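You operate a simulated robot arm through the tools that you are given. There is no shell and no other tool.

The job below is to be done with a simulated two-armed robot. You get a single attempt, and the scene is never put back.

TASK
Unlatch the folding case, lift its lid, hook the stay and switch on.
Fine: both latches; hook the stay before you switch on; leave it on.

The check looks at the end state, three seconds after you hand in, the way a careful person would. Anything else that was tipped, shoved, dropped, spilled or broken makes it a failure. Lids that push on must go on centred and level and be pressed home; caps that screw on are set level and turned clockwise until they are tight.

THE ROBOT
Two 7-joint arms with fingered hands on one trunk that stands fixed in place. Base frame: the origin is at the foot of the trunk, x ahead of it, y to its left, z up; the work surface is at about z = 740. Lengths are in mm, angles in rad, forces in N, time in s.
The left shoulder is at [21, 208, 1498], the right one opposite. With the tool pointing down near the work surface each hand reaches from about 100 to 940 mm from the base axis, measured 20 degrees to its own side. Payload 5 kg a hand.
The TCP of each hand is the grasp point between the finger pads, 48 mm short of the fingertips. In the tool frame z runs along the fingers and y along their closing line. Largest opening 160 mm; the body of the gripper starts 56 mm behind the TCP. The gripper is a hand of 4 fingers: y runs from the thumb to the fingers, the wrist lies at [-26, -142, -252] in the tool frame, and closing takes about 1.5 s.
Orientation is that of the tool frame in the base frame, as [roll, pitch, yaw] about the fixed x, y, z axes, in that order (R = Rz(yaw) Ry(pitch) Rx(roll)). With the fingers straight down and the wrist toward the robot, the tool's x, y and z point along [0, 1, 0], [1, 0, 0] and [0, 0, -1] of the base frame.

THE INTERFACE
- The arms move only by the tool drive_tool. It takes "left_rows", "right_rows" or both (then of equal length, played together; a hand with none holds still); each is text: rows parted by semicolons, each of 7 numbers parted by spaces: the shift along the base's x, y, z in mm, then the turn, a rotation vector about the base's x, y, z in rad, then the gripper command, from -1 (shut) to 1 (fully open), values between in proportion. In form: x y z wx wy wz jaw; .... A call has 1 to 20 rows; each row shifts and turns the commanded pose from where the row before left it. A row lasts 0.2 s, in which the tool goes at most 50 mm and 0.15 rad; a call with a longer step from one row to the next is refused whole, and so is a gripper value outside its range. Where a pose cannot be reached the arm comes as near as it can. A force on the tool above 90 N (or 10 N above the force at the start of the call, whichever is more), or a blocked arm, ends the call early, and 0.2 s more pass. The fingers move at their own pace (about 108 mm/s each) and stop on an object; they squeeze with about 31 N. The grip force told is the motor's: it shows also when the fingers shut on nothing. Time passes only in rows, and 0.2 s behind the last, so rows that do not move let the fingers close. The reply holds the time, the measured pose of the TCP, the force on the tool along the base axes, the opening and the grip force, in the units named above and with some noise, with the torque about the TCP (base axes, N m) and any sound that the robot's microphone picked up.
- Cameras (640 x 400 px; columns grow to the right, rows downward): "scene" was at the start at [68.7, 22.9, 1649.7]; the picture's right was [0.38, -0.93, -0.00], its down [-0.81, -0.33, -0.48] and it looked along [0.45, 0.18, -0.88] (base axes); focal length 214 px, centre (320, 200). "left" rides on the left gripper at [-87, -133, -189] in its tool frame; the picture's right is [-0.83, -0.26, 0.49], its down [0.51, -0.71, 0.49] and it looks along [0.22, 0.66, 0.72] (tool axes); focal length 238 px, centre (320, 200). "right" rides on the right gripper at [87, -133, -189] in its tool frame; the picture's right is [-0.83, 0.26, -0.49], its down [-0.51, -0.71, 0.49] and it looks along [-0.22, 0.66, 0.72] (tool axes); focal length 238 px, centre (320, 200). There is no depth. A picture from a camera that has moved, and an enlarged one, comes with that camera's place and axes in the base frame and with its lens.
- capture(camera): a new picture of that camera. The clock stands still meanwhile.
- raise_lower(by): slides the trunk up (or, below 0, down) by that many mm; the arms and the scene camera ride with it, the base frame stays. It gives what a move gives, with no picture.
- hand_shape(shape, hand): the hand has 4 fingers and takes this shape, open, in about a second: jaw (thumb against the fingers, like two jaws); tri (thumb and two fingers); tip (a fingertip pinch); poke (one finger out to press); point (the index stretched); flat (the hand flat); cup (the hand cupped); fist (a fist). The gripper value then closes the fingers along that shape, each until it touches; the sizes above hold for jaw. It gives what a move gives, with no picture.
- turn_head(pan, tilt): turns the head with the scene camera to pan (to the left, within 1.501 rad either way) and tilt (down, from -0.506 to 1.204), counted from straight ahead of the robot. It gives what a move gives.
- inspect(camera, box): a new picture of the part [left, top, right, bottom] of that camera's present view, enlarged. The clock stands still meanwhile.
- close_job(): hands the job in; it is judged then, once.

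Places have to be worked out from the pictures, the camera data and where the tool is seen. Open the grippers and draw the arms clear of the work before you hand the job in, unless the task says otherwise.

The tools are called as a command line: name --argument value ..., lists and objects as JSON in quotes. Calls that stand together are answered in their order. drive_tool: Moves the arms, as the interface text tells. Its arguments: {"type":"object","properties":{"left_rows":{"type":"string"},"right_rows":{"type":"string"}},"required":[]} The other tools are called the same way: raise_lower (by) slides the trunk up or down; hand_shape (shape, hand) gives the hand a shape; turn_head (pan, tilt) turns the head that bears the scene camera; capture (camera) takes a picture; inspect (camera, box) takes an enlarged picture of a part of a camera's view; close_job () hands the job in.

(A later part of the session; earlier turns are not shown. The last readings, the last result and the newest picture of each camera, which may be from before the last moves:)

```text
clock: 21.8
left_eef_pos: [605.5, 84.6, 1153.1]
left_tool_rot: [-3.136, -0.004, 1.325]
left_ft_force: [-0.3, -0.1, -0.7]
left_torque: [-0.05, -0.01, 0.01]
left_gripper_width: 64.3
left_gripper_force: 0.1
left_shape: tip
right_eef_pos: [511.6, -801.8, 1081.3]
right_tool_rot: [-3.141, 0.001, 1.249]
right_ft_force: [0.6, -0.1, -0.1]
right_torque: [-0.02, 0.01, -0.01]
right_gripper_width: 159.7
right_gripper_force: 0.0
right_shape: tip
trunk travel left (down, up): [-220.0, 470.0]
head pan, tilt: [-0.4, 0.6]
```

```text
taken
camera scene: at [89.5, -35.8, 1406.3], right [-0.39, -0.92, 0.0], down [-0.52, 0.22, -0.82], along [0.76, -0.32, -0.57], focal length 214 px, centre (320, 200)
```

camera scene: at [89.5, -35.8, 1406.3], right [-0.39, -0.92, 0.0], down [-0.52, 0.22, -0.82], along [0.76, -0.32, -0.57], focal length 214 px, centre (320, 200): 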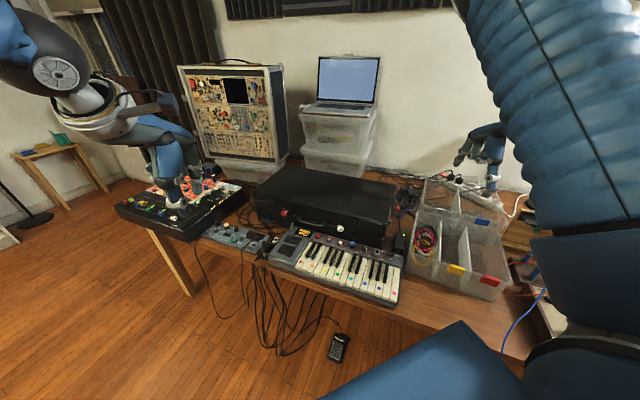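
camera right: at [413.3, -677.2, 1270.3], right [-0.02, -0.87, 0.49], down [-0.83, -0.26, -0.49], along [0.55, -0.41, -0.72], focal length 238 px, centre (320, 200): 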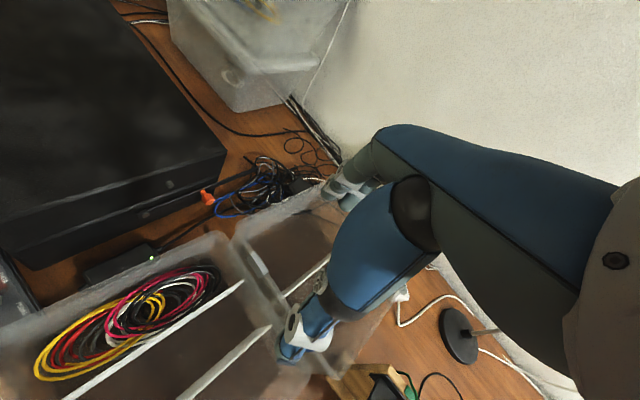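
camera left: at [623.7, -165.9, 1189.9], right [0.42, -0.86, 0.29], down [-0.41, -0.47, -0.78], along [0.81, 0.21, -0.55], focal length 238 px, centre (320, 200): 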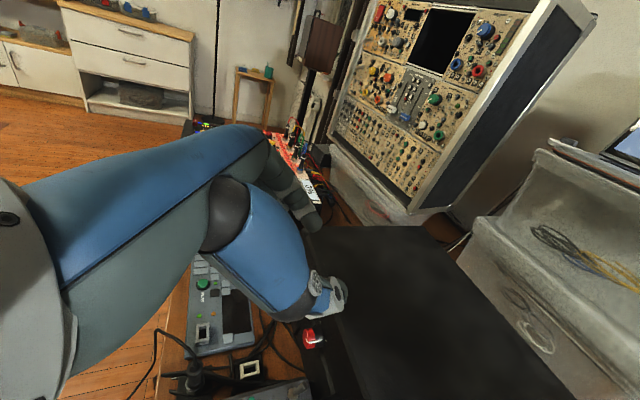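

Now the right arm: swing it over toward the white knob at a safe height, with its closing line turned to run along the case front.

drive_tool --right_rows "0 36 3 0 0 0.112 -0.2;0 36 3 0 0 0.112 -0.2;0 36 3 0 0 0.112 -0.2;0 36 3 0 0 0.112 -0.2;0 36 3 0 0 0.112 -0.2;0 36 3 0 0 0.112 -0.2;0 36 3 0 0 0.112 -0.2;0 36 3 0 0 0.112 -0.2;0 36 3 0 0 0.112 -0.2;0 36 3 0 0 0.112 -0.2"

capture --camera "scene"

capture --camera "right"

```text
clock: 23.9
left_eef_pos: [605.2, 85.4, 1152.0]
left_tool_rot: [-3.135, -0.004, 1.325]
left_ft_force: [-1.1, 0.3, 0.4]
left_torque: [-0.08, -0.05, -0.01]
left_gripper_width: 64.2
left_gripper_force: 0.0
left_shape: tip
right_eef_pos: [512.4, -441.1, 1111.7]
right_tool_rot: [-3.14, 0.002, 2.371]
right_ft_force: [-0.7, 0.3, -0.7]
right_torque: [-0.08, 0.01, -0.03]
right_gripper_width: 64.9
right_gripper_force: 0.1
right_shape: tip
trunk travel left (down, up): [-220.0, 470.0]
head pan, tilt: [-0.4, 0.6]
```

```text
taken
camera scene: at [89.5, -34.6, 1406.3], right [-0.39, -0.92, 0.0], down [-0.52, 0.22, -0.83], along [0.76, -0.32, -0.56], focal length 214 px, centre (320, 200)
```

scene: 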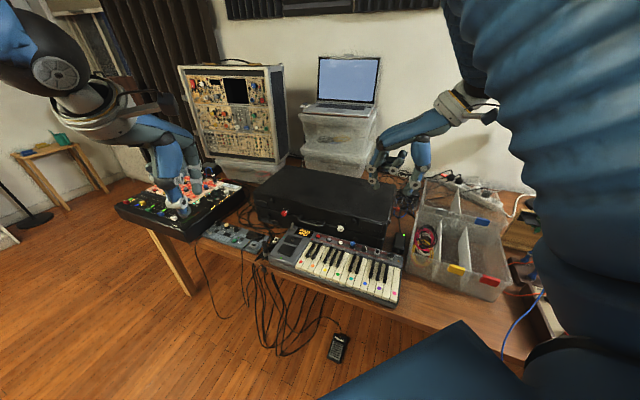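

```text
taken
camera right: at [358.1, -476.0, 1300.1], right [0.78, -0.4, 0.49], down [-0.13, -0.86, -0.49], along [0.61, 0.32, -0.72], focal length 238 px, centre (320, 200)
```

right: 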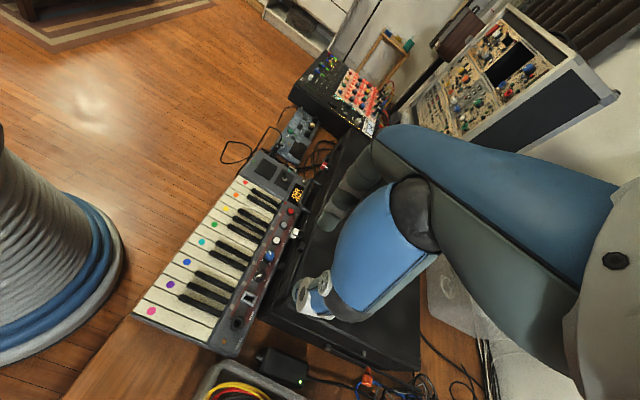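

The right hand is well placed. I tilt it 45° in toward the case and descend to a pre-grasp about 60 mm from the white knob.

drive_tool --right_rows "12 18 -28 -0.078 -0.080 0 -0.2;12 18 -28 -0.078 -0.080 0 -0.2;12 18 -28 -0.078 -0.080 0 -0.2;12 18 -28 -0.078 -0.080 0 -0.2;12 18 -28 -0.078 -0.080 0 -0.2;12 18 -28 -0.078 -0.080 0 -0.2;10 18 -28 -0.078 -0.080 0 -0.2"

inspect --camera "scene" --box '[260, 130, 500, 280]'

capture --camera "right"

capture --camera "left"

```text
clock: 25.6
left_eef_pos: [606.4, 84.4, 1150.0]
left_tool_rot: [-3.133, -0.003, 1.326]
left_ft_force: [1.3, 0.3, 0.0]
left_torque: [-0.06, 0.05, 0.0]
left_gripper_width: 64.0
left_gripper_force: 0.0
left_shape: tip
right_eef_pos: [591.1, -313.2, 913.8]
right_tool_rot: [-3.139, 0.783, 2.37]
right_ft_force: [1.7, -1.1, 0.4]
right_torque: [0.03, 0.13, 0.0]
right_gripper_width: 64.9
right_gripper_force: 0.0
right_shape: tip
trunk travel left (down, up): [-220.0, 470.0]
head pan, tilt: [-0.4, 0.6]
```

```text
2.67 times, centred on (380, 205) of scene
camera zoom: at [90.6, -35.5, 1406.2], right [-0.39, -0.92, 0.0], down [-0.52, 0.22, -0.82], along [0.76, -0.32, -0.57], focal length 572 px, centre (160, 187)
```

zoom: 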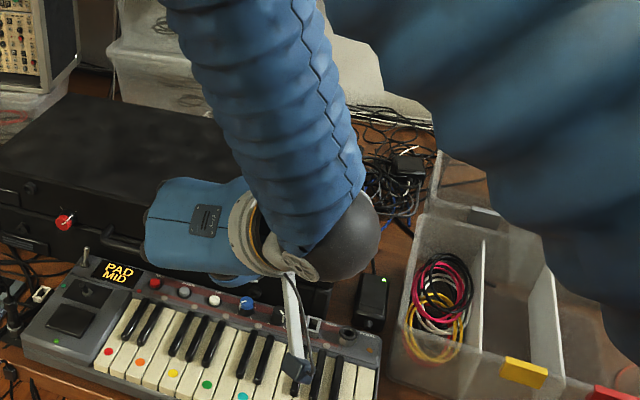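

```text
taken
camera right: at [358.5, -272.2, 986.6], right [0.36, 0.01, 0.93], down [0.01, -1.0, 0.01], along [0.93, 0.0, -0.36], focal length 238 px, centre (320, 200)
```

right: 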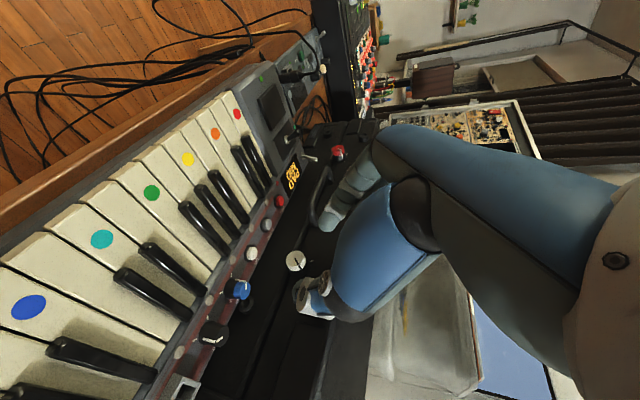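

```text
taken
camera left: at [457.9, 31.1, 1340.0], right [-0.46, -0.74, -0.49], down [-0.57, 0.67, -0.48], along [0.68, 0.06, -0.73], focal length 238 px, centre (320, 200)
```

left: 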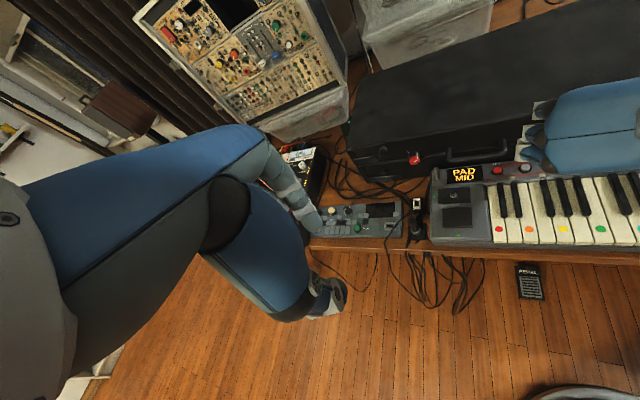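

The right hand reached the pose and its camera sees the white knob between thumb and index. I enlarge to check alignment.

inspect --camera "right" --box '[240, 210, 380, 330]'

```text
3.33 times, centred on (310, 270) of right
camera zoom: at [358.5, -272.2, 986.6], right [0.36, 0.01, 0.93], down [0.01, -1.0, 0.01], along [0.93, 0.0, -0.36], focal length 794 px, centre (353, -33)
```

zoom: 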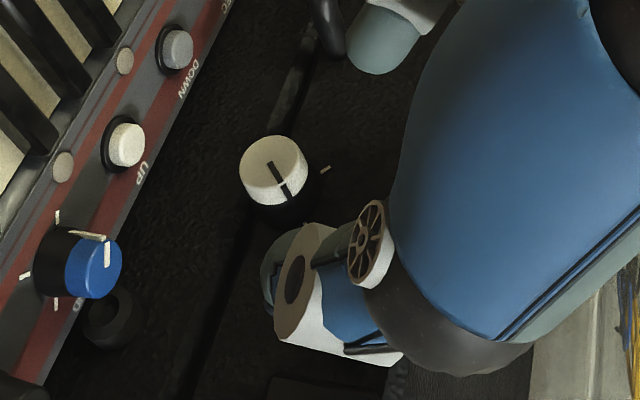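

The white knob face works out at about (635.5,-349,849), so the knobs share z≈850. I advance along the finger axis so the fingertips straddle the knob, without closing yet.

drive_tool --right_rows "8 -6 -9.5 0 0 0 -0.2;8 -6 -9.5 0 0 0 -0.2;8 -6 -9.5 0 0 0 -0.2;8 -6 -9.5 0 0 0 -0.2;0 0 0 0 0 0 -0.2"

inspect --camera "right" --box '[240, 180, 400, 310]'

```text
clock: 26.8
left_eef_pos: [604.0, 85.8, 1153.5]
left_tool_rot: [-3.135, -0.003, 1.325]
left_ft_force: [0.8, -0.4, -0.9]
left_torque: [0.0, 0.07, 0.0]
left_gripper_width: 63.8
left_gripper_force: 0.0
left_shape: tip
right_eef_pos: [621.2, -337.5, 876.8]
right_tool_rot: [-3.135, 0.777, 2.375]
right_ft_force: [-37.8, 39.3, 7.7]
right_torque: [0.92, 1.16, 0.14]
right_gripper_width: 43.3
right_gripper_force: 31.4
right_shape: tip
trunk travel left (down, up): [-220.0, 470.0]
head pan, tilt: [-0.4, 0.6]
```

```text
3.08 times, centred on (320, 245) of right
camera zoom: at [389.3, -296.4, 949.8], right [0.36, 0.01, 0.93], down [0.01, -1.0, 0.01], along [0.93, 0.01, -0.36], focal length 733 px, centre (320, 62)
```

zoom: 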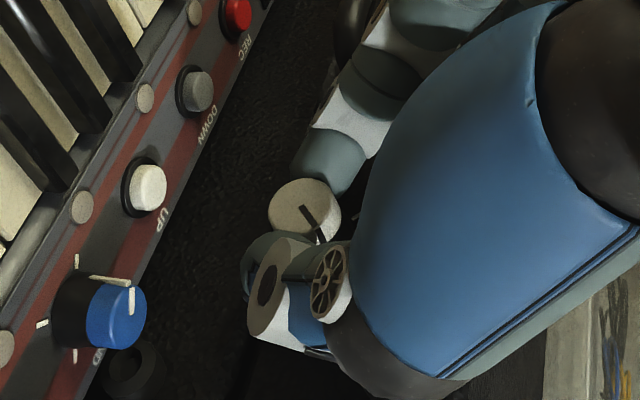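

The fingertips bear on the front face (about 55 N outward), so I back off 10 mm along the normal and then close on the knob.

drive_tool --right_rows "-3.5 3.5 0 0 0 0 -0.2;-3.5 3.5 0 0 0 0 -0.2;0 0 0 0 0 0 -0.2"

inspect --camera "right" --box '[240, 180, 400, 310]'

```text
clock: 27.6
left_eef_pos: [605.5, 85.1, 1151.4]
left_tool_rot: [-3.134, -0.005, 1.326]
left_ft_force: [-0.6, -0.1, -0.8]
left_torque: [0.0, -0.01, 0.01]
left_gripper_width: 64.3
left_gripper_force: 0.1
left_shape: tip
right_eef_pos: [618.5, -334.2, 878.0]
right_tool_rot: [-3.138, 0.785, 2.368]
right_ft_force: [-5.3, 0.6, -12.2]
right_torque: [0.29, 0.33, 0.0]
right_gripper_width: 36.8
right_gripper_force: 31.0
right_shape: tip
trunk travel left (down, up): [-220.0, 470.0]
head pan, tilt: [-0.4, 0.6]
```

```text
3.08 times, centred on (320, 245) of right
camera zoom: at [387.5, -293.6, 949.8], right [0.36, 0.01, 0.93], down [0.01, -1.0, 0.01], along [0.93, 0.0, -0.36], focal length 733 px, centre (320, 62)
```

zoom: 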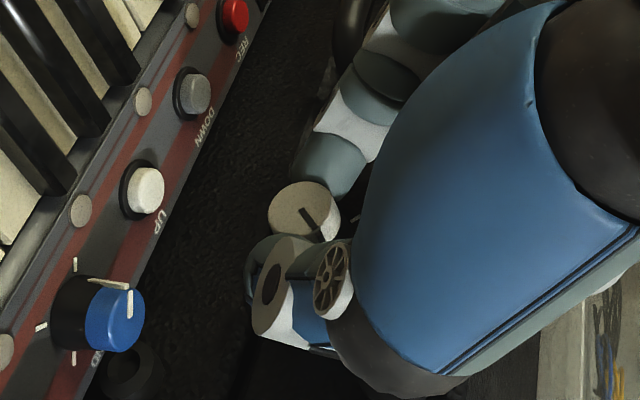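

The opening is limited to 37 mm because the thumb rests against the ring stud right of the knob. I now close onto the knob.

drive_tool --right_rows "0 0 0 0 0 0 -0.6;0 0 0 0 0 0 -1;0 0 0 0 0 0 -1;0 0 0 0 0 0 -1;0 0 0 0 0 0 -1"

inspect --camera "right" --box '[240, 180, 400, 310]'

```text
clock: 28.8
left_eef_pos: [604.0, 84.7, 1151.9]
left_tool_rot: [-3.134, -0.005, 1.327]
left_ft_force: [-0.6, -0.1, 0.3]
left_torque: [0.01, 0.02, -0.01]
left_gripper_width: 64.5
left_gripper_force: 0.1
left_shape: tip
right_eef_pos: [618.9, -333.2, 877.4]
right_tool_rot: [3.14, 0.784, 2.367]
right_ft_force: [-5.0, -0.2, 4.6]
right_torque: [-0.03, 0.11, -0.3]
right_gripper_width: 29.1
right_gripper_force: 31.2
right_shape: tip
trunk travel left (down, up): [-220.0, 470.0]
head pan, tilt: [-0.4, 0.6]
```

```text
3.08 times, centred on (320, 245) of right
camera zoom: at [386.7, -292.8, 950.2], right [0.36, 0.01, 0.93], down [0.01, -1.0, 0.01], along [0.93, 0.01, -0.36], focal length 733 px, centre (320, 62)
```

zoom: 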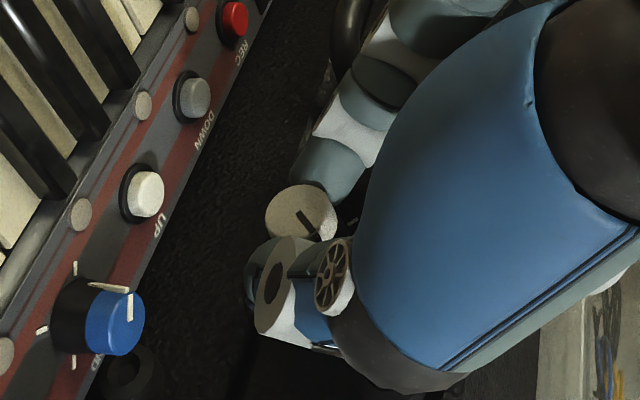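

The knob is gripped at 29 mm with little side load. I rotate about the knob axis (counter-clockwise seen from the front), first 30°, moving the TCP on its arc.

drive_tool --right_rows "2.58 2.66 -0.24 -0.0939 0.0913 0 -1;2.53 2.61 -0.72 -0.0939 0.0913 0 -1;2.45 2.53 -1.19 -0.0939 0.0913 0 -1;2.32 2.39 -1.64 -0.0939 0.0913 0 -1"

inspect --camera "right" --box '[240, 180, 400, 310]'

```text
clock: 29.8
left_eef_pos: [605.9, 83.6, 1151.7]
left_tool_rot: [-3.134, -0.005, 1.328]
left_ft_force: [0.1, -0.5, 0.5]
left_torque: [0.04, 0.0, -0.01]
left_gripper_width: 64.2
left_gripper_force: 0.1
left_shape: tip
right_eef_pos: [626.8, -322.9, 873.5]
right_tool_rot: [-2.456, 0.655, 2.832]
right_ft_force: [0.3, -5.5, -4.3]
right_torque: [-0.02, 0.04, -0.13]
right_gripper_width: 27.9
right_gripper_force: 31.0
right_shape: tip
trunk travel left (down, up): [-220.0, 470.0]
head pan, tilt: [-0.4, 0.6]
```

```text
3.08 times, centred on (320, 245) of right
camera zoom: at [433.6, -243.7, 1003.2], right [0.66, 0.32, 0.68], down [0.08, -0.93, 0.36], along [0.74, -0.19, -0.64], focal length 733 px, centre (320, 62)
```

zoom: 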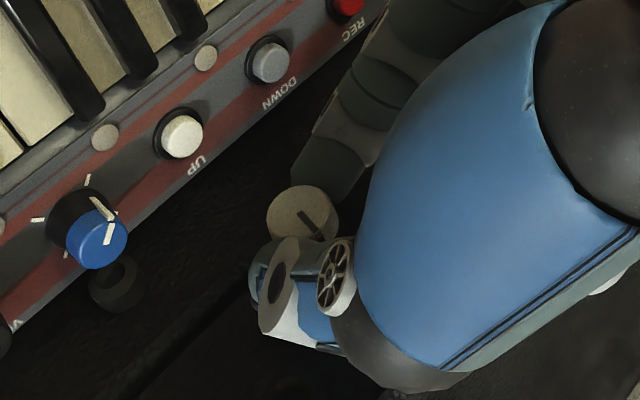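

The knob turns with the hand. I continue to 60°.

drive_tool --right_rows "2.15 2.22 -2.06 -0.0939 0.0913 0 -1;1.94 2.00 -2.45 -0.0939 0.0913 0 -1;1.71 1.76 -2.79 -0.0939 0.0913 0 -1;1.43 1.48 -3.09 -0.0939 0.0913 0 -1"

inspect --camera "right" --box '[240, 180, 400, 310]'

inspect --camera "scene" --box '[260, 130, 500, 280]'

capture --camera "left"

```text
clock: 30.6
left_eef_pos: [601.7, 87.3, 1154.1]
left_tool_rot: [-3.14, -0.005, 1.327]
left_ft_force: [1.2, 0.7, 0.0]
left_torque: [0.02, 0.1, 0.01]
left_gripper_width: 64.4
left_gripper_force: 0.0
left_shape: tip
right_eef_pos: [636.5, -317.3, 872.8]
right_tool_rot: [-2.155, 0.556, 3.063]
right_ft_force: [-61.7, 10.7, 44.7]
right_torque: [2.27, -0.61, 0.05]
right_gripper_width: 28.4
right_gripper_force: 30.7
right_shape: tip
right hand out of reach, approached as far as the arm can: row 2, 3
trunk travel left (down, up): [-220.0, 470.0]
head pan, tilt: [-0.4, 0.6]
stopped in row 4 (right hand): the force on the tool passed its limit at 100 N (the readings are from after the stop); the commanded pose is now the measured one
```

```text
3.08 times, centred on (320, 245) of right
camera zoom: at [456.5, -217.5, 1008.5], right [0.72, 0.49, 0.49], down [0.2, -0.82, 0.54], along [0.66, -0.29, -0.69], focal length 733 px, centre (320, 62)
```

zoom: 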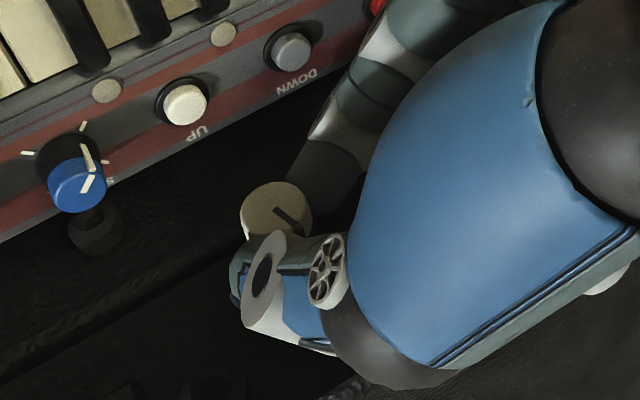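

```text
2.67 times, centred on (380, 205) of scene
camera zoom: at [82.6, -33.3, 1407.7], right [-0.39, -0.92, 0.0], down [-0.52, 0.22, -0.83], along [0.76, -0.32, -0.56], focal length 572 px, centre (160, 187)
```

zoom: 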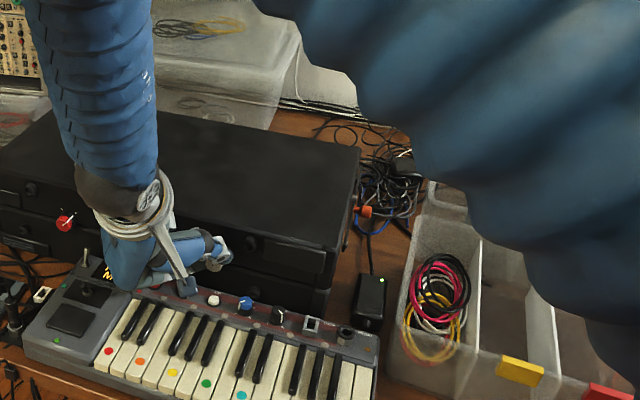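

```text
taken
camera left: at [452.1, 33.5, 1343.2], right [-0.45, -0.74, -0.49], down [-0.57, 0.66, -0.49], along [0.69, 0.06, -0.72], focal length 238 px, centre (320, 200)
```

left: 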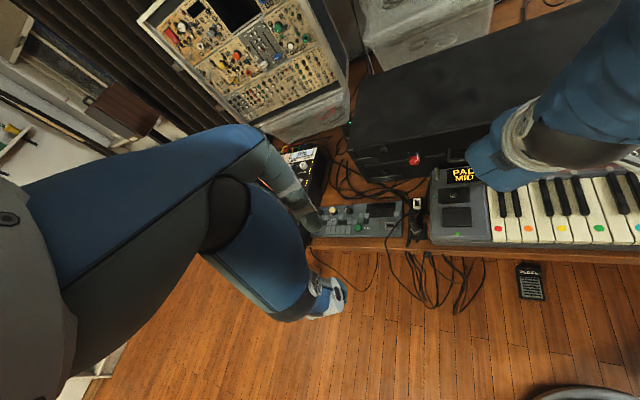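

The arm's reach limited the turn at about 44° and pushed on the knob; I release it and back straight out along the normal.

drive_tool --right_rows "0 0 0 0 0 0 -0.4;0 0 0 0 0 0 -0.4;-7 7 0 0 0 0 -0.4;-11 11 0 0 0 0 -0.4;-11 11 0 0 0 0 -0.4;-5 5 5 0 0 0 -0.4"

inspect --camera "right" --box '[200, 180, 400, 320]'

```text
clock: 32.0
left_eef_pos: [607.0, 85.2, 1151.4]
left_tool_rot: [-3.135, -0.006, 1.327]
left_ft_force: [0.8, -0.1, 0.3]
left_torque: [-0.06, 0.06, -0.02]
left_gripper_width: 64.0
left_gripper_force: 0.2
left_shape: tip
right_eef_pos: [610.8, -282.8, 875.0]
right_tool_rot: [-2.154, 0.558, 3.073]
right_ft_force: [0.0, 0.8, 0.3]
right_torque: [-0.06, 0.09, -0.1]
right_gripper_width: 48.4
right_gripper_force: 0.1
right_shape: tip
trunk travel left (down, up): [-220.0, 470.0]
head pan, tilt: [-0.4, 0.6]
```

```text
2.86 times, centred on (300, 250) of right
camera zoom: at [430.4, -184.7, 1010.1], right [0.72, 0.5, 0.48], down [0.2, -0.82, 0.54], along [0.67, -0.29, -0.69], focal length 681 px, centre (377, 57)
```

zoom: 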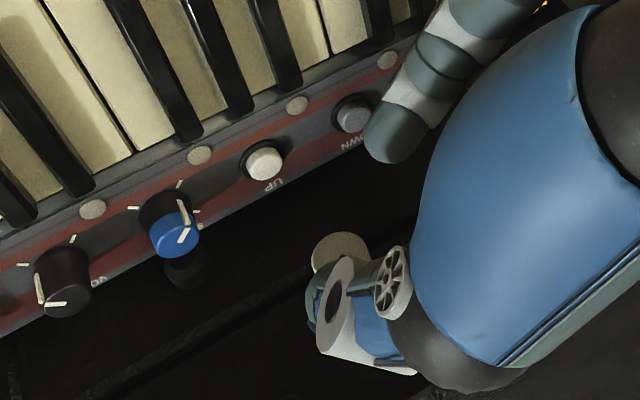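

Released cleanly. I rotate the hand back to about -20° while staying 40 mm off the knob, then look at the pointer.

drive_tool --right_rows "-3 -3.3 1 0.0889 -0.0864 0 -0.4;-3 -3.3 1 0.0889 -0.0864 0 -0.4;-3 -3.3 1 0.0889 -0.0864 0 -0.4;-3 -3.3 1 0.0889 -0.0864 0 -0.4;-3 -3.3 0 0.0889 -0.0864 0 -0.4;-3 -3.3 -1 0.0889 -0.0864 0 -0.4;-3 -3.3 -1 0.0889 -0.0864 0 -0.4;-3 -3.3 -1 0.0889 -0.0864 0 -0.4;-3 -3.3 -1 0.0889 -0.0864 0 -0.4"

inspect --camera "right" --box '[240, 180, 400, 310]'

inspect --camera "left" --box '[480, 60, 640, 200]'

```text
clock: 34.0
left_eef_pos: [605.7, 82.8, 1151.5]
left_tool_rot: [-3.135, -0.006, 1.327]
left_ft_force: [0.3, -0.1, 0.2]
left_torque: [0.06, 0.01, 0.04]
left_gripper_width: 63.9
left_gripper_force: 0.0
left_shape: tip
right_eef_pos: [583.1, -312.3, 873.6]
right_tool_rot: [2.651, 0.808, 2.021]
right_ft_force: [0.7, -0.4, 0.3]
right_torque: [0.0, 0.01, 0.0]
right_gripper_width: 48.5
right_gripper_force: 0.0
right_shape: tip
trunk travel left (down, up): [-220.0, 470.0]
head pan, tilt: [-0.4, 0.6]
```

```text
3.08 times, centred on (320, 245) of right
camera zoom: at [338.9, -280.6, 883.1], right [0.08, -0.16, 0.98], down [0.04, -0.99, -0.16], along [1.0, 0.05, -0.07], focal length 733 px, centre (320, 62)
```

zoom: 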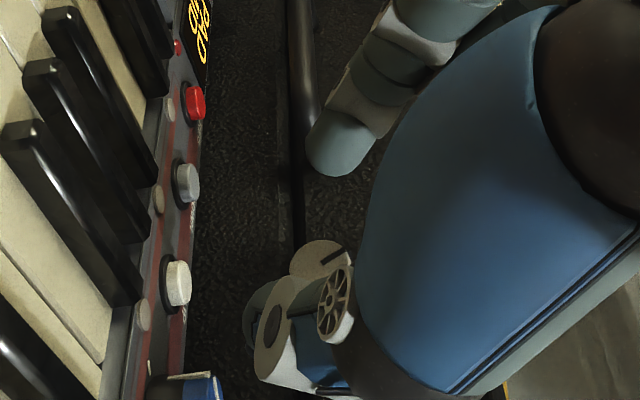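

```text
2.86 times, centred on (560, 130) of left
camera zoom: at [457.8, 30.3, 1340.4], right [-0.46, -0.74, -0.49], down [-0.57, 0.67, -0.48], along [0.68, 0.06, -0.73], focal length 681 px, centre (-366, 400)
```

zoom: 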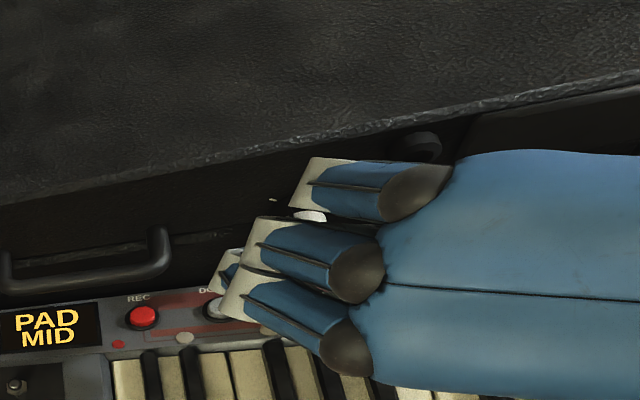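

I zoom in on the white knob's face to read the pointer angle.

inspect --camera "right" --box '[300, 225, 350, 265]'

```text
10.00 times, centred on (325, 245) of right
camera zoom: at [338.9, -280.6, 883.1], right [0.08, -0.16, 0.98], down [0.04, -0.99, -0.16], along [1.0, 0.05, -0.07], focal length 2384 px, centre (270, -250)
```

zoom: 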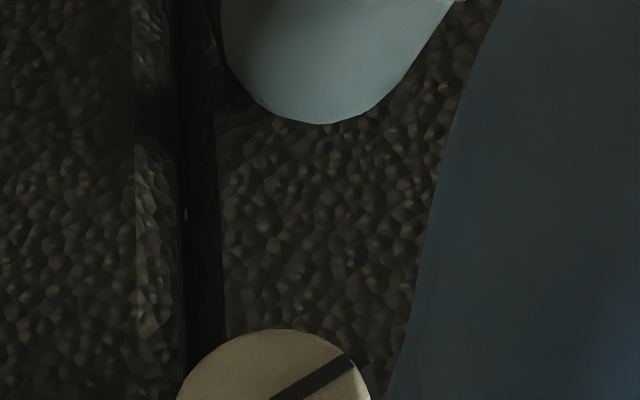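

The pointer now reads about 37° left of up (it started ~49° right). I go in again, grip and turn further toward the left tick.

drive_tool --right_rows "7.3 -7 0.5 0 0 0 -0.4;7.3 -7 0.5 0 0 0 -0.4;7.3 -7 0.5 0 0 0 -0.4;7.3 -7 0.5 0 0 0 -0.4;0 0 0 0 0 0 -0.7;0 0 0 0 0 0 -1;0 0 0 0 0 0 -1;0 0 0 0 0 0 -1"

inspect --camera "right" --box '[240, 180, 400, 310]'

```text
clock: 35.8
left_eef_pos: [604.4, 85.5, 1152.1]
left_tool_rot: [-3.133, -0.005, 1.329]
left_ft_force: [-0.6, -0.6, 0.0]
left_torque: [-0.02, 0.02, 0.03]
left_gripper_width: 64.3
left_gripper_force: 0.0
left_shape: tip
right_eef_pos: [611.7, -337.9, 876.1]
right_tool_rot: [2.653, 0.807, 2.025]
right_ft_force: [-13.9, 13.2, -0.9]
right_torque: [0.4, 0.44, 0.0]
right_gripper_width: 26.5
right_gripper_force: 31.0
right_shape: tip
trunk travel left (down, up): [-220.0, 470.0]
head pan, tilt: [-0.4, 0.6]
```

```text
3.08 times, centred on (320, 245) of right
camera zoom: at [366.8, -307.0, 885.7], right [0.08, -0.16, 0.98], down [0.04, -0.99, -0.16], along [1.0, 0.05, -0.07], focal length 733 px, centre (320, 62)
```

zoom: 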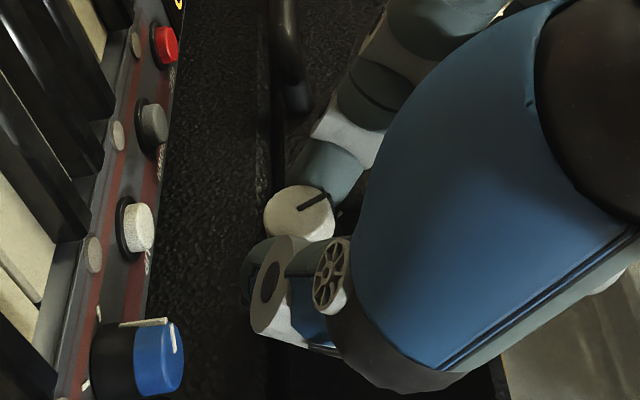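

Gripped at 26.5 mm. I rotate 30° more about the knob axis and watch the torque and pointer.

drive_tool --right_rows "2.48 2.56 1.04 -0.0939 0.0913 0 -1;2.55 2.64 0.56 -0.0939 0.0913 0 -1;2.59 2.67 0.08 -0.0939 0.0913 0 -1;2.57 2.65 -0.4 -0.0939 0.0913 0 -1"

inspect --camera "right" --box '[240, 180, 400, 310]'

```text
clock: 36.8
left_eef_pos: [606.9, 86.9, 1151.5]
left_tool_rot: [-3.135, -0.002, 1.328]
left_ft_force: [-0.1, -0.5, -0.3]
left_torque: [-0.03, 0.01, 0.01]
left_gripper_width: 64.0
left_gripper_force: 0.2
left_shape: tip
right_eef_pos: [621.1, -327.6, 876.5]
right_tool_rot: [-2.842, 0.837, 2.615]
right_ft_force: [-14.2, 20.2, -2.0]
right_torque: [0.66, 0.03, 0.43]
right_gripper_width: 26.5
right_gripper_force: 31.2
right_shape: tip
trunk travel left (down, up): [-220.0, 470.0]
head pan, tilt: [-0.4, 0.6]
```

```text
3.08 times, centred on (320, 245) of right
camera zoom: at [395.7, -278.6, 959.1], right [0.43, 0.2, 0.88], down [0.05, -0.98, 0.2], along [0.9, -0.05, -0.43], focal length 733 px, centre (320, 62)
```

zoom: 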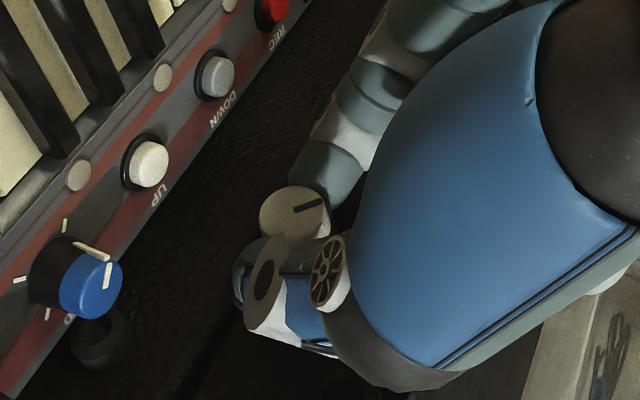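

The pointer didn't advance (≈40° left) while the hand slid, so the knob is at its left stop. I release, back off and check from the head camera before the red knob.

drive_tool --right_rows "0 0 0 0 0 0 -0.4;0 0 0 0 0 0 -0.4;-7 7 0 0 0 0 -0.4;-11 11 0 0 0 0 -0.4;-14 14 0 0 0 0 -0.4;-14 14 10 0 0 0 -0.4;0 0 30 0 0 0 -0.4;0 0 40 0 0 0 -0.4;0 0 40 0 0 0 -0.4"

capture --camera "scene"

inspect --camera "right" --box '[220, 200, 380, 330]'

```text
clock: 38.8
left_eef_pos: [604.4, 85.5, 1152.8]
left_tool_rot: [-3.137, -0.004, 1.328]
left_ft_force: [-0.6, -0.4, 0.3]
left_torque: [0.02, -0.07, 0.02]
left_gripper_width: 64.3
left_gripper_force: 0.1
left_shape: tip
right_eef_pos: [572.4, -283.9, 999.0]
right_tool_rot: [-2.844, 0.838, 2.612]
right_ft_force: [-1.6, 0.0, 0.4]
right_torque: [-0.03, -0.11, 0.07]
right_gripper_width: 47.6
right_gripper_force: 0.0
right_shape: tip
trunk travel left (down, up): [-220.0, 470.0]
head pan, tilt: [-0.4, 0.6]
```

```text
taken
camera scene: at [88.3, -35.9, 1406.4], right [-0.39, -0.92, 0.0], down [-0.52, 0.22, -0.83], along [0.76, -0.32, -0.56], focal length 214 px, centre (320, 200)
```

scene: 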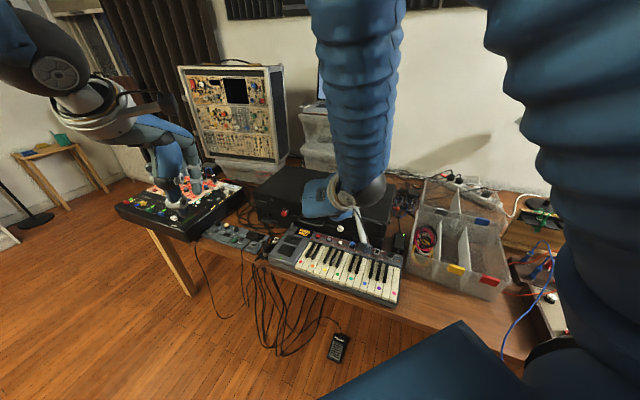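

```text
3.08 times, centred on (300, 265) of right
camera zoom: at [345.5, -234.5, 1081.1], right [0.43, 0.2, 0.88], down [0.05, -0.98, 0.2], along [0.9, -0.05, -0.43], focal length 733 px, centre (382, 0)
```

zoom: 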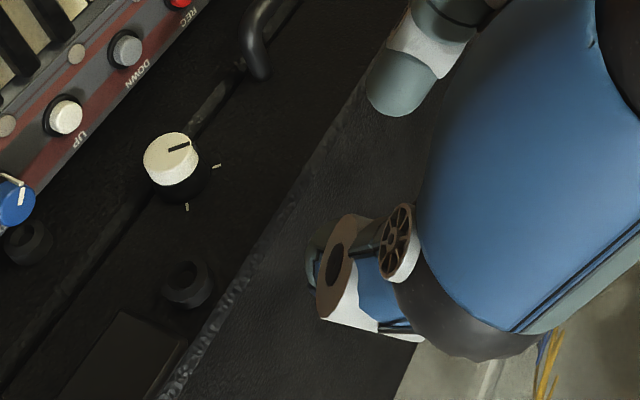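

The white latch pointer now lines up with its left tick. Next I carry the right hand over to a pre-grasp in front of the red knob, rotating it back to -20°.

drive_tool --right_rows "30 25 -6 0.0752 -0.0731 0 -0.4;30 25 -6 0.0752 -0.0731 0 -0.4;30 25 -6 0.0752 -0.0731 0 -0.4;30 25 -6 0.0752 -0.0731 0 -0.4;30 25 -6 0.0752 -0.0731 0 -0.4;32 24 -9 0 0 0 -0.4;0 0 0 0 0 0 -0.4"

capture --camera "right"

capture --camera "scene"

```text
clock: 40.4
left_eef_pos: [606.0, 84.3, 1151.0]
left_tool_rot: [-3.134, -0.005, 1.328]
left_ft_force: [-0.9, -0.2, 0.8]
left_torque: [0.06, -0.02, -0.02]
left_gripper_width: 64.4
left_gripper_force: 0.0
left_shape: tip
right_eef_pos: [756.6, -135.6, 958.6]
right_tool_rot: [2.653, 0.808, 2.023]
right_ft_force: [0.2, -0.2, 0.3]
right_torque: [-0.02, -0.03, 0.04]
right_gripper_width: 47.9
right_gripper_force: 0.0
right_shape: tip
trunk travel left (down, up): [-220.0, 470.0]
head pan, tilt: [-0.4, 0.6]
```

```text
taken
camera right: at [512.7, -103.7, 968.4], right [0.08, -0.16, 0.98], down [0.04, -0.99, -0.16], along [1.0, 0.05, -0.07], focal length 238 px, centre (320, 200)
```

right: 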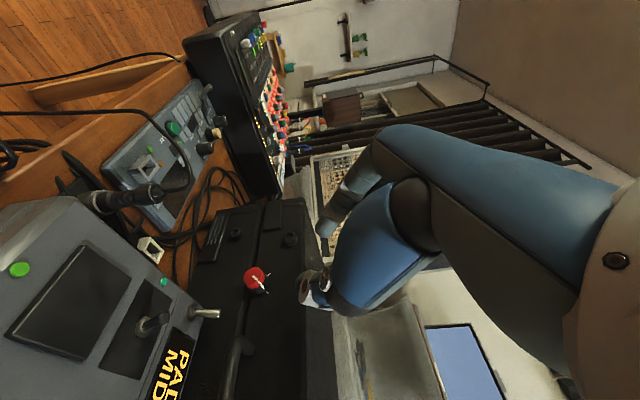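

```text
taken
camera scene: at [88.9, -36.2, 1406.4], right [-0.39, -0.92, 0.0], down [-0.52, 0.22, -0.83], along [0.76, -0.32, -0.56], focal length 214 px, centre (320, 200)
```

scene: 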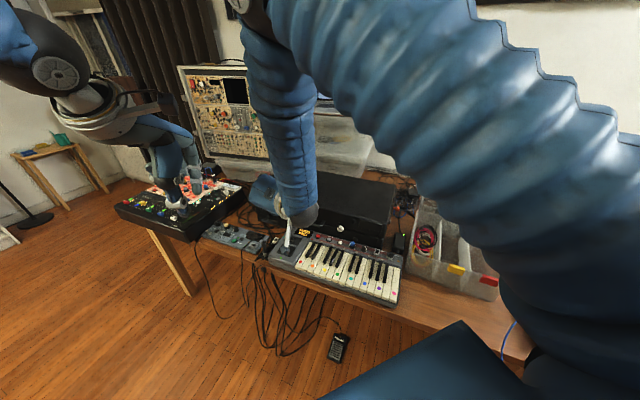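

The red knob computes to about (806,-173,853), matching. I descend to 40 mm in front of it and zoom to check.

drive_tool --right_rows "-1 0 -27 0 0 0 -0.4;-1 0 -27 0 0 0 -0.4;-1 -1 -27 0 0 0 -0.4;0 0 0 0 0 0 -0.4"

inspect --camera "right" --box '[240, 180, 400, 310]'

```text
clock: 41.4
left_eef_pos: [605.6, 85.8, 1151.9]
left_tool_rot: [-3.136, -0.005, 1.328]
left_ft_force: [-0.3, 0.3, 0.1]
left_torque: [0.0, -0.04, -0.02]
left_gripper_width: 64.4
left_gripper_force: 0.1
left_shape: tip
right_eef_pos: [756.6, -136.7, 877.7]
right_tool_rot: [2.654, 0.809, 2.024]
right_ft_force: [0.5, 0.8, -0.7]
right_torque: [-0.02, 0.01, -0.01]
right_gripper_width: 47.9
right_gripper_force: 0.1
right_shape: tip
trunk travel left (down, up): [-220.0, 470.0]
head pan, tilt: [-0.4, 0.6]
```

```text
3.08 times, centred on (320, 245) of right
camera zoom: at [512.2, -104.8, 886.9], right [0.08, -0.16, 0.98], down [0.04, -0.99, -0.16], along [1.0, 0.05, -0.07], focal length 733 px, centre (320, 62)
```

zoom: 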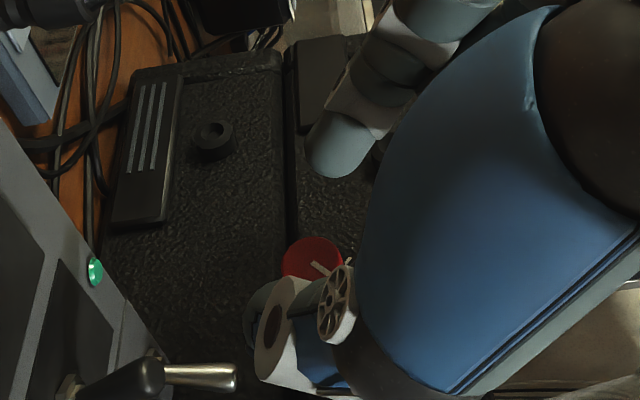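

Alignment matches the white-knob case except ~3 mm lower. I move in, grip and start turning.

drive_tool --right_rows "7.2 -7 -1 0 0 0 -0.4;7.2 -7 -1 0 0 0 -0.4;7.2 -7 -1 0 0 0 -0.4;6.8 -6.5 0 0 0 0 -0.4;0 0 0 0 0 0 -0.7;0 0 0 0 0 0 -1;0 0 0 0 0 0 -1;0 0 0 0 0 0 -1"

inspect --camera "right" --box '[240, 180, 400, 310]'

```text
clock: 43.2
left_eef_pos: [606.5, 85.2, 1151.5]
left_tool_rot: [-3.135, -0.006, 1.329]
left_ft_force: [0.0, -0.5, -0.1]
left_torque: [0.0, 0.03, 0.01]
left_gripper_width: 64.3
left_gripper_force: 0.1
left_shape: tip
right_eef_pos: [784.5, -162.2, 874.6]
right_tool_rot: [2.657, 0.809, 2.026]
right_ft_force: [-4.6, 7.7, 0.3]
right_torque: [0.23, 0.2, 0.0]
right_gripper_width: 26.3
right_gripper_force: 31.3
right_shape: tip
trunk travel left (down, up): [-220.0, 470.0]
head pan, tilt: [-0.4, 0.6]
```

```text
3.08 times, centred on (320, 245) of right
camera zoom: at [540.5, -130.6, 883.5], right [0.08, -0.16, 0.98], down [0.04, -0.99, -0.16], along [1.0, 0.05, -0.07], focal length 733 px, centre (320, 62)
```

zoom: 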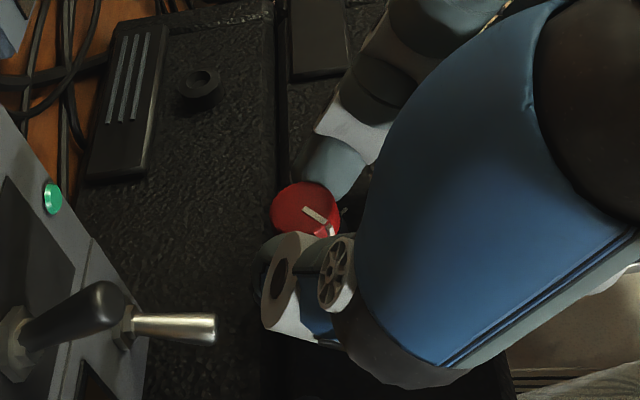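

Gripped. I rotate the red knob in two stages, first 30°.

drive_tool --right_rows "2.48 2.56 1.04 -0.0939 0.0913 0 -1;2.55 2.64 0.56 -0.0939 0.0913 0 -1;2.59 2.67 0.08 -0.0939 0.0913 0 -1;2.57 2.65 -0.4 -0.0939 0.0913 0 -1"

inspect --camera "right" --box '[240, 180, 400, 310]'

```text
clock: 44.2
left_eef_pos: [605.5, 84.6, 1151.3]
left_tool_rot: [-3.135, -0.006, 1.325]
left_ft_force: [-0.3, -0.4, -0.5]
left_torque: [0.0, -0.04, 0.02]
left_gripper_width: 64.3
left_gripper_force: 0.1
left_shape: tip
right_eef_pos: [794.8, -151.8, 875.5]
right_tool_rot: [-2.847, 0.838, 2.609]
right_ft_force: [-3.8, 5.7, 2.5]
right_torque: [0.16, 0.07, -0.07]
right_gripper_width: 26.4
right_gripper_force: 30.4
right_shape: tip
trunk travel left (down, up): [-220.0, 470.0]
head pan, tilt: [-0.4, 0.6]
```

```text
3.08 times, centred on (320, 245) of right
camera zoom: at [567.3, -102.8, 957.5], right [0.43, 0.2, 0.88], down [0.04, -0.98, 0.2], along [0.9, -0.05, -0.43], focal length 733 px, centre (320, 62)
```

zoom: 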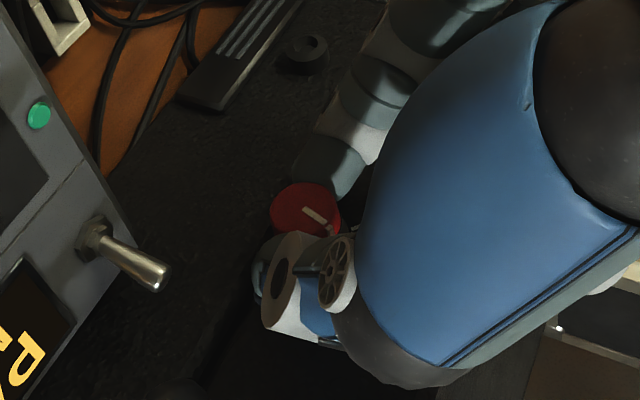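

The red knob turns with the hand. I continue another 25-30°.

drive_tool --right_rows "2.51 2.59 -0.88 -0.0939 0.0913 0 -1;2.41 2.48 -1.35 -0.0939 0.0913 0 -1;2.27 2.34 -1.79 -0.0939 0.0913 0 -1;2.09 2.15 -2.19 -0.0939 0.0913 0 -1"

inspect --camera "right" --box '[240, 180, 400, 310]'

```text
clock: 45.2
left_eef_pos: [605.1, 89.2, 1153.1]
left_tool_rot: [-3.139, -0.002, 1.33]
left_ft_force: [-0.9, 0.9, 0.1]
left_torque: [-0.01, -0.07, 0.04]
left_gripper_width: 64.1
left_gripper_force: 0.1
left_shape: tip
right_eef_pos: [804.6, -134.0, 878.4]
right_tool_rot: [-2.362, 0.687, 2.96]
right_ft_force: [18.6, 44.4, 37.8]
right_torque: [0.21, -1.02, 0.99]
right_gripper_width: 24.0
right_gripper_force: 31.7
right_shape: tip
right hand out of reach, approached as far as the arm can: row 4
trunk travel left (down, up): [-220.0, 470.0]
head pan, tilt: [-0.4, 0.6]
```

```text
3.08 times, centred on (320, 245) of right
camera zoom: at [603.6, -58.1, 999.9], right [0.63, 0.42, 0.66], down [0.14, -0.89, 0.44], along [0.77, -0.18, -0.62], focal length 733 px, centre (320, 62)
```

zoom: 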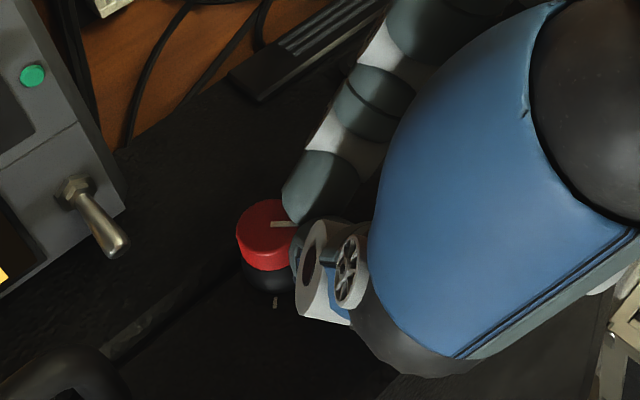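

The pointer is now about 43° left — at the left tick — and the fingers slipped at the stop. I release, back off and raise.

drive_tool --right_rows "0 0 0 0 0 0 -0.4;0 0 0 0 0 0 -0.4;-7 7 0 0 0 0 -0.4;-11 11 0 0 0 0 -0.4;-14 14 5 0 0 0 -0.4;-14 14 10 0 0 0 -0.4;0 0 30 0 0 0 -0.4;0 0 40 0 0 0 -0.4;0 0 40 0 0 0 -0.4"

capture --camera "right"

inspect --camera "right" --box '[200, 200, 330, 330]'

```text
clock: 47.2
left_eef_pos: [607.2, 84.6, 1151.4]
left_tool_rot: [-3.136, -0.006, 1.328]
left_ft_force: [-1.0, 0.2, 0.6]
left_torque: [0.02, -0.01, 0.01]
left_gripper_width: 64.3
left_gripper_force: 0.0
left_shape: tip
right_eef_pos: [751.6, -102.5, 996.7]
right_tool_rot: [-2.349, 0.678, 2.959]
right_ft_force: [-1.0, -1.6, -1.0]
right_torque: [-0.05, -0.11, 0.03]
right_gripper_width: 47.9
right_gripper_force: 0.0
right_shape: tip
trunk travel left (down, up): [-220.0, 470.0]
head pan, tilt: [-0.4, 0.6]
```

```text
taken
camera right: at [553.5, -22.8, 1118.8], right [0.64, 0.42, 0.64], down [0.13, -0.89, 0.44], along [0.76, -0.2, -0.62], focal length 238 px, centre (320, 200)
```

right: 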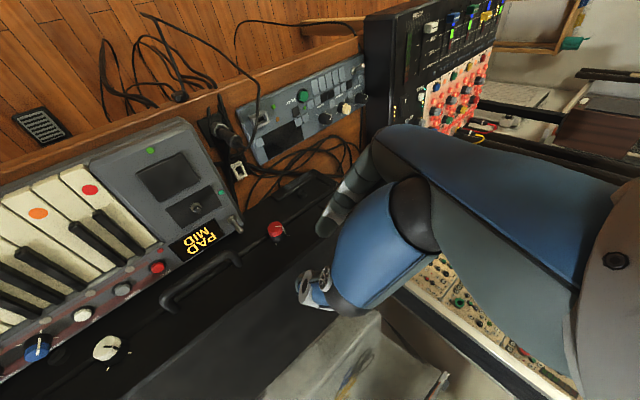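

```text
3.08 times, centred on (265, 265) of right
camera zoom: at [553.5, -22.8, 1118.8], right [0.64, 0.42, 0.64], down [0.13, -0.89, 0.44], along [0.76, -0.2, -0.62], focal length 733 px, centre (489, 0)
```

zoom: 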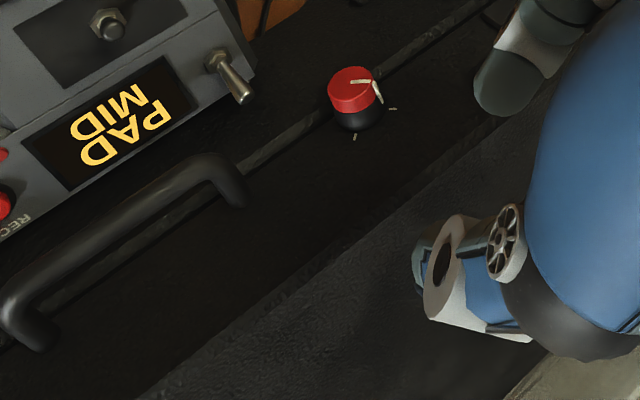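

I zoom in on both knobs to verify they're on their left ticks.

inspect --camera "right" --box '[255, 210, 305, 250]'

inspect --camera "right" --box '[85, 325, 145, 375]'

```text
10.00 times, centred on (280, 230) of right
camera zoom: at [553.5, -22.8, 1118.8], right [0.64, 0.42, 0.64], down [0.13, -0.89, 0.44], along [0.76, -0.2, -0.62], focal length 2384 px, centre (720, -100)
```

zoom: 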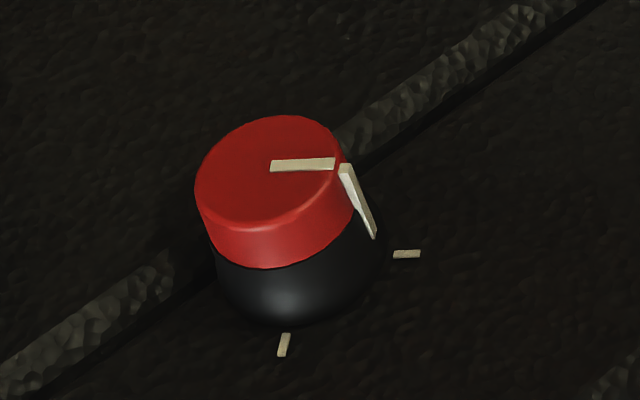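

```text
8.00 times, centred on (115, 350) of right
camera zoom: at [553.5, -22.8, 1118.8], right [0.64, 0.42, 0.64], down [0.13, -0.89, 0.44], along [0.76, -0.2, -0.62], focal length 1907 px, centre (1960, -1000)
```

zoom: 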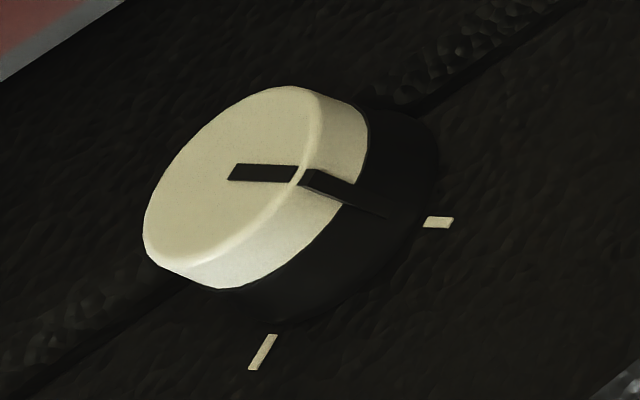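

Both pointers lie along their left ticks: both latches are undone. I bring the right arm back around the right side of the case, to inspect the stay's hook and be out of the way of the lid.

drive_tool --right_rows "-20 -10 15 0.0813 -0.079 0 -0.4;-20 -10 15 0.0813 -0.079 0 -0.4;-20 -10 15 0.0813 -0.079 0 -0.4;-20 -10 15 0.0813 -0.079 0 -0.4;-20 -10 15 0.0813 -0.079 0 -0.4;-20 -41 6 0.0871 0.0896 0 -0.4;-20 -41 6 0.0871 0.0896 0 -0.4;-20 -41 6 0.0871 0.0896 0 -0.4;-20 -41 6 0.0871 0.0896 0 -0.4;-20 -41 6 0.0871 0.0896 0 -0.4;-20 -41 6 0.0871 0.0896 0 -0.4;-20 -41 6 0.0871 0.0896 0 -0.4"

drive_tool --right_rows "0 -42 0 0 0 -0.124 0;0 -42 0 0 0 -0.124 0;0 -42 0 0 0 -0.124 0;0 -42 0 0 0 -0.124 0;0 -42 0 0 0 -0.124 0;0 -42 0 0 0 -0.124 0;0 -42 0 0 0 -0.124 0;0 -42 0 0 0 -0.124 0;0 -42 0 0 0 -0.124 0"

capture --camera "scene"

capture --camera "right"

```text
clock: 49.8
left_eef_pos: [605.7, 84.4, 1151.2]
left_tool_rot: [-3.134, -0.004, 1.325]
left_ft_force: [-0.3, -0.7, 0.5]
left_torque: [0.09, 0.05, 0.04]
left_gripper_width: 64.2
left_gripper_force: 0.1
left_shape: tip
right_eef_pos: [515.9, -435.4, 1114.5]
right_tool_rot: [3.139, -0.013, 2.399]
right_ft_force: [-0.3, -0.7, -0.8]
right_torque: [0.02, -0.03, -0.02]
right_gripper_width: 47.9
right_gripper_force: 0.1
right_shape: tip
trunk travel left (down, up): [-220.0, 470.0]
head pan, tilt: [-0.4, 0.6]
```

```text
clock: 51.8
left_eef_pos: [606.8, 82.8, 1151.9]
left_tool_rot: [-3.135, -0.006, 1.327]
left_ft_force: [-0.3, -0.6, 0.5]
left_torque: [0.09, 0.0, -0.01]
left_gripper_width: 64.4
left_gripper_force: 0.1
left_shape: tip
right_eef_pos: [510.5, -814.1, 1113.9]
right_tool_rot: [-3.14, -0.012, 1.282]
right_ft_force: [0.4, 0.1, 0.4]
right_torque: [0.08, 0.02, 0.03]
right_gripper_width: 79.5
right_gripper_force: 0.1
right_shape: tip
trunk travel left (down, up): [-220.0, 470.0]
head pan, tilt: [-0.4, 0.6]
```

```text
taken
camera scene: at [89.9, -37.2, 1406.2], right [-0.39, -0.92, 0.0], down [-0.52, 0.22, -0.82], along [0.76, -0.32, -0.57], focal length 214 px, centre (320, 200)
```

scene: 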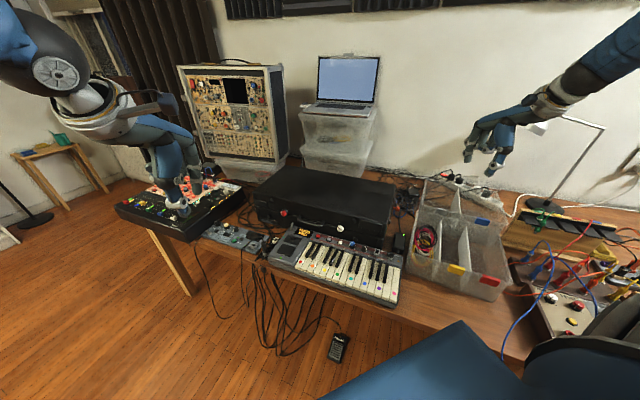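

```text
taken
camera right: at [408.9, -695.4, 1305.5], right [0.01, -0.88, 0.48], down [-0.82, -0.28, -0.5], along [0.57, -0.39, -0.73], focal length 238 px, centre (320, 200)
```

right: 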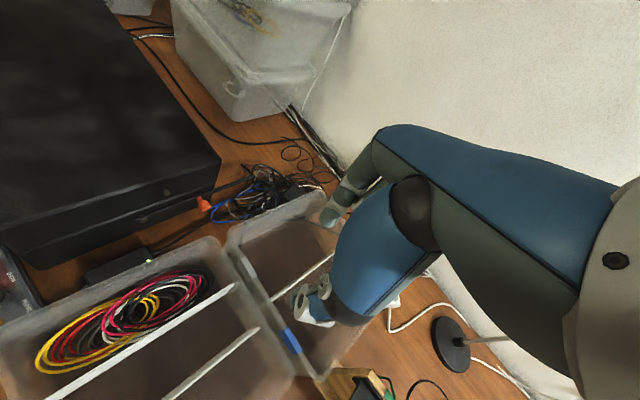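

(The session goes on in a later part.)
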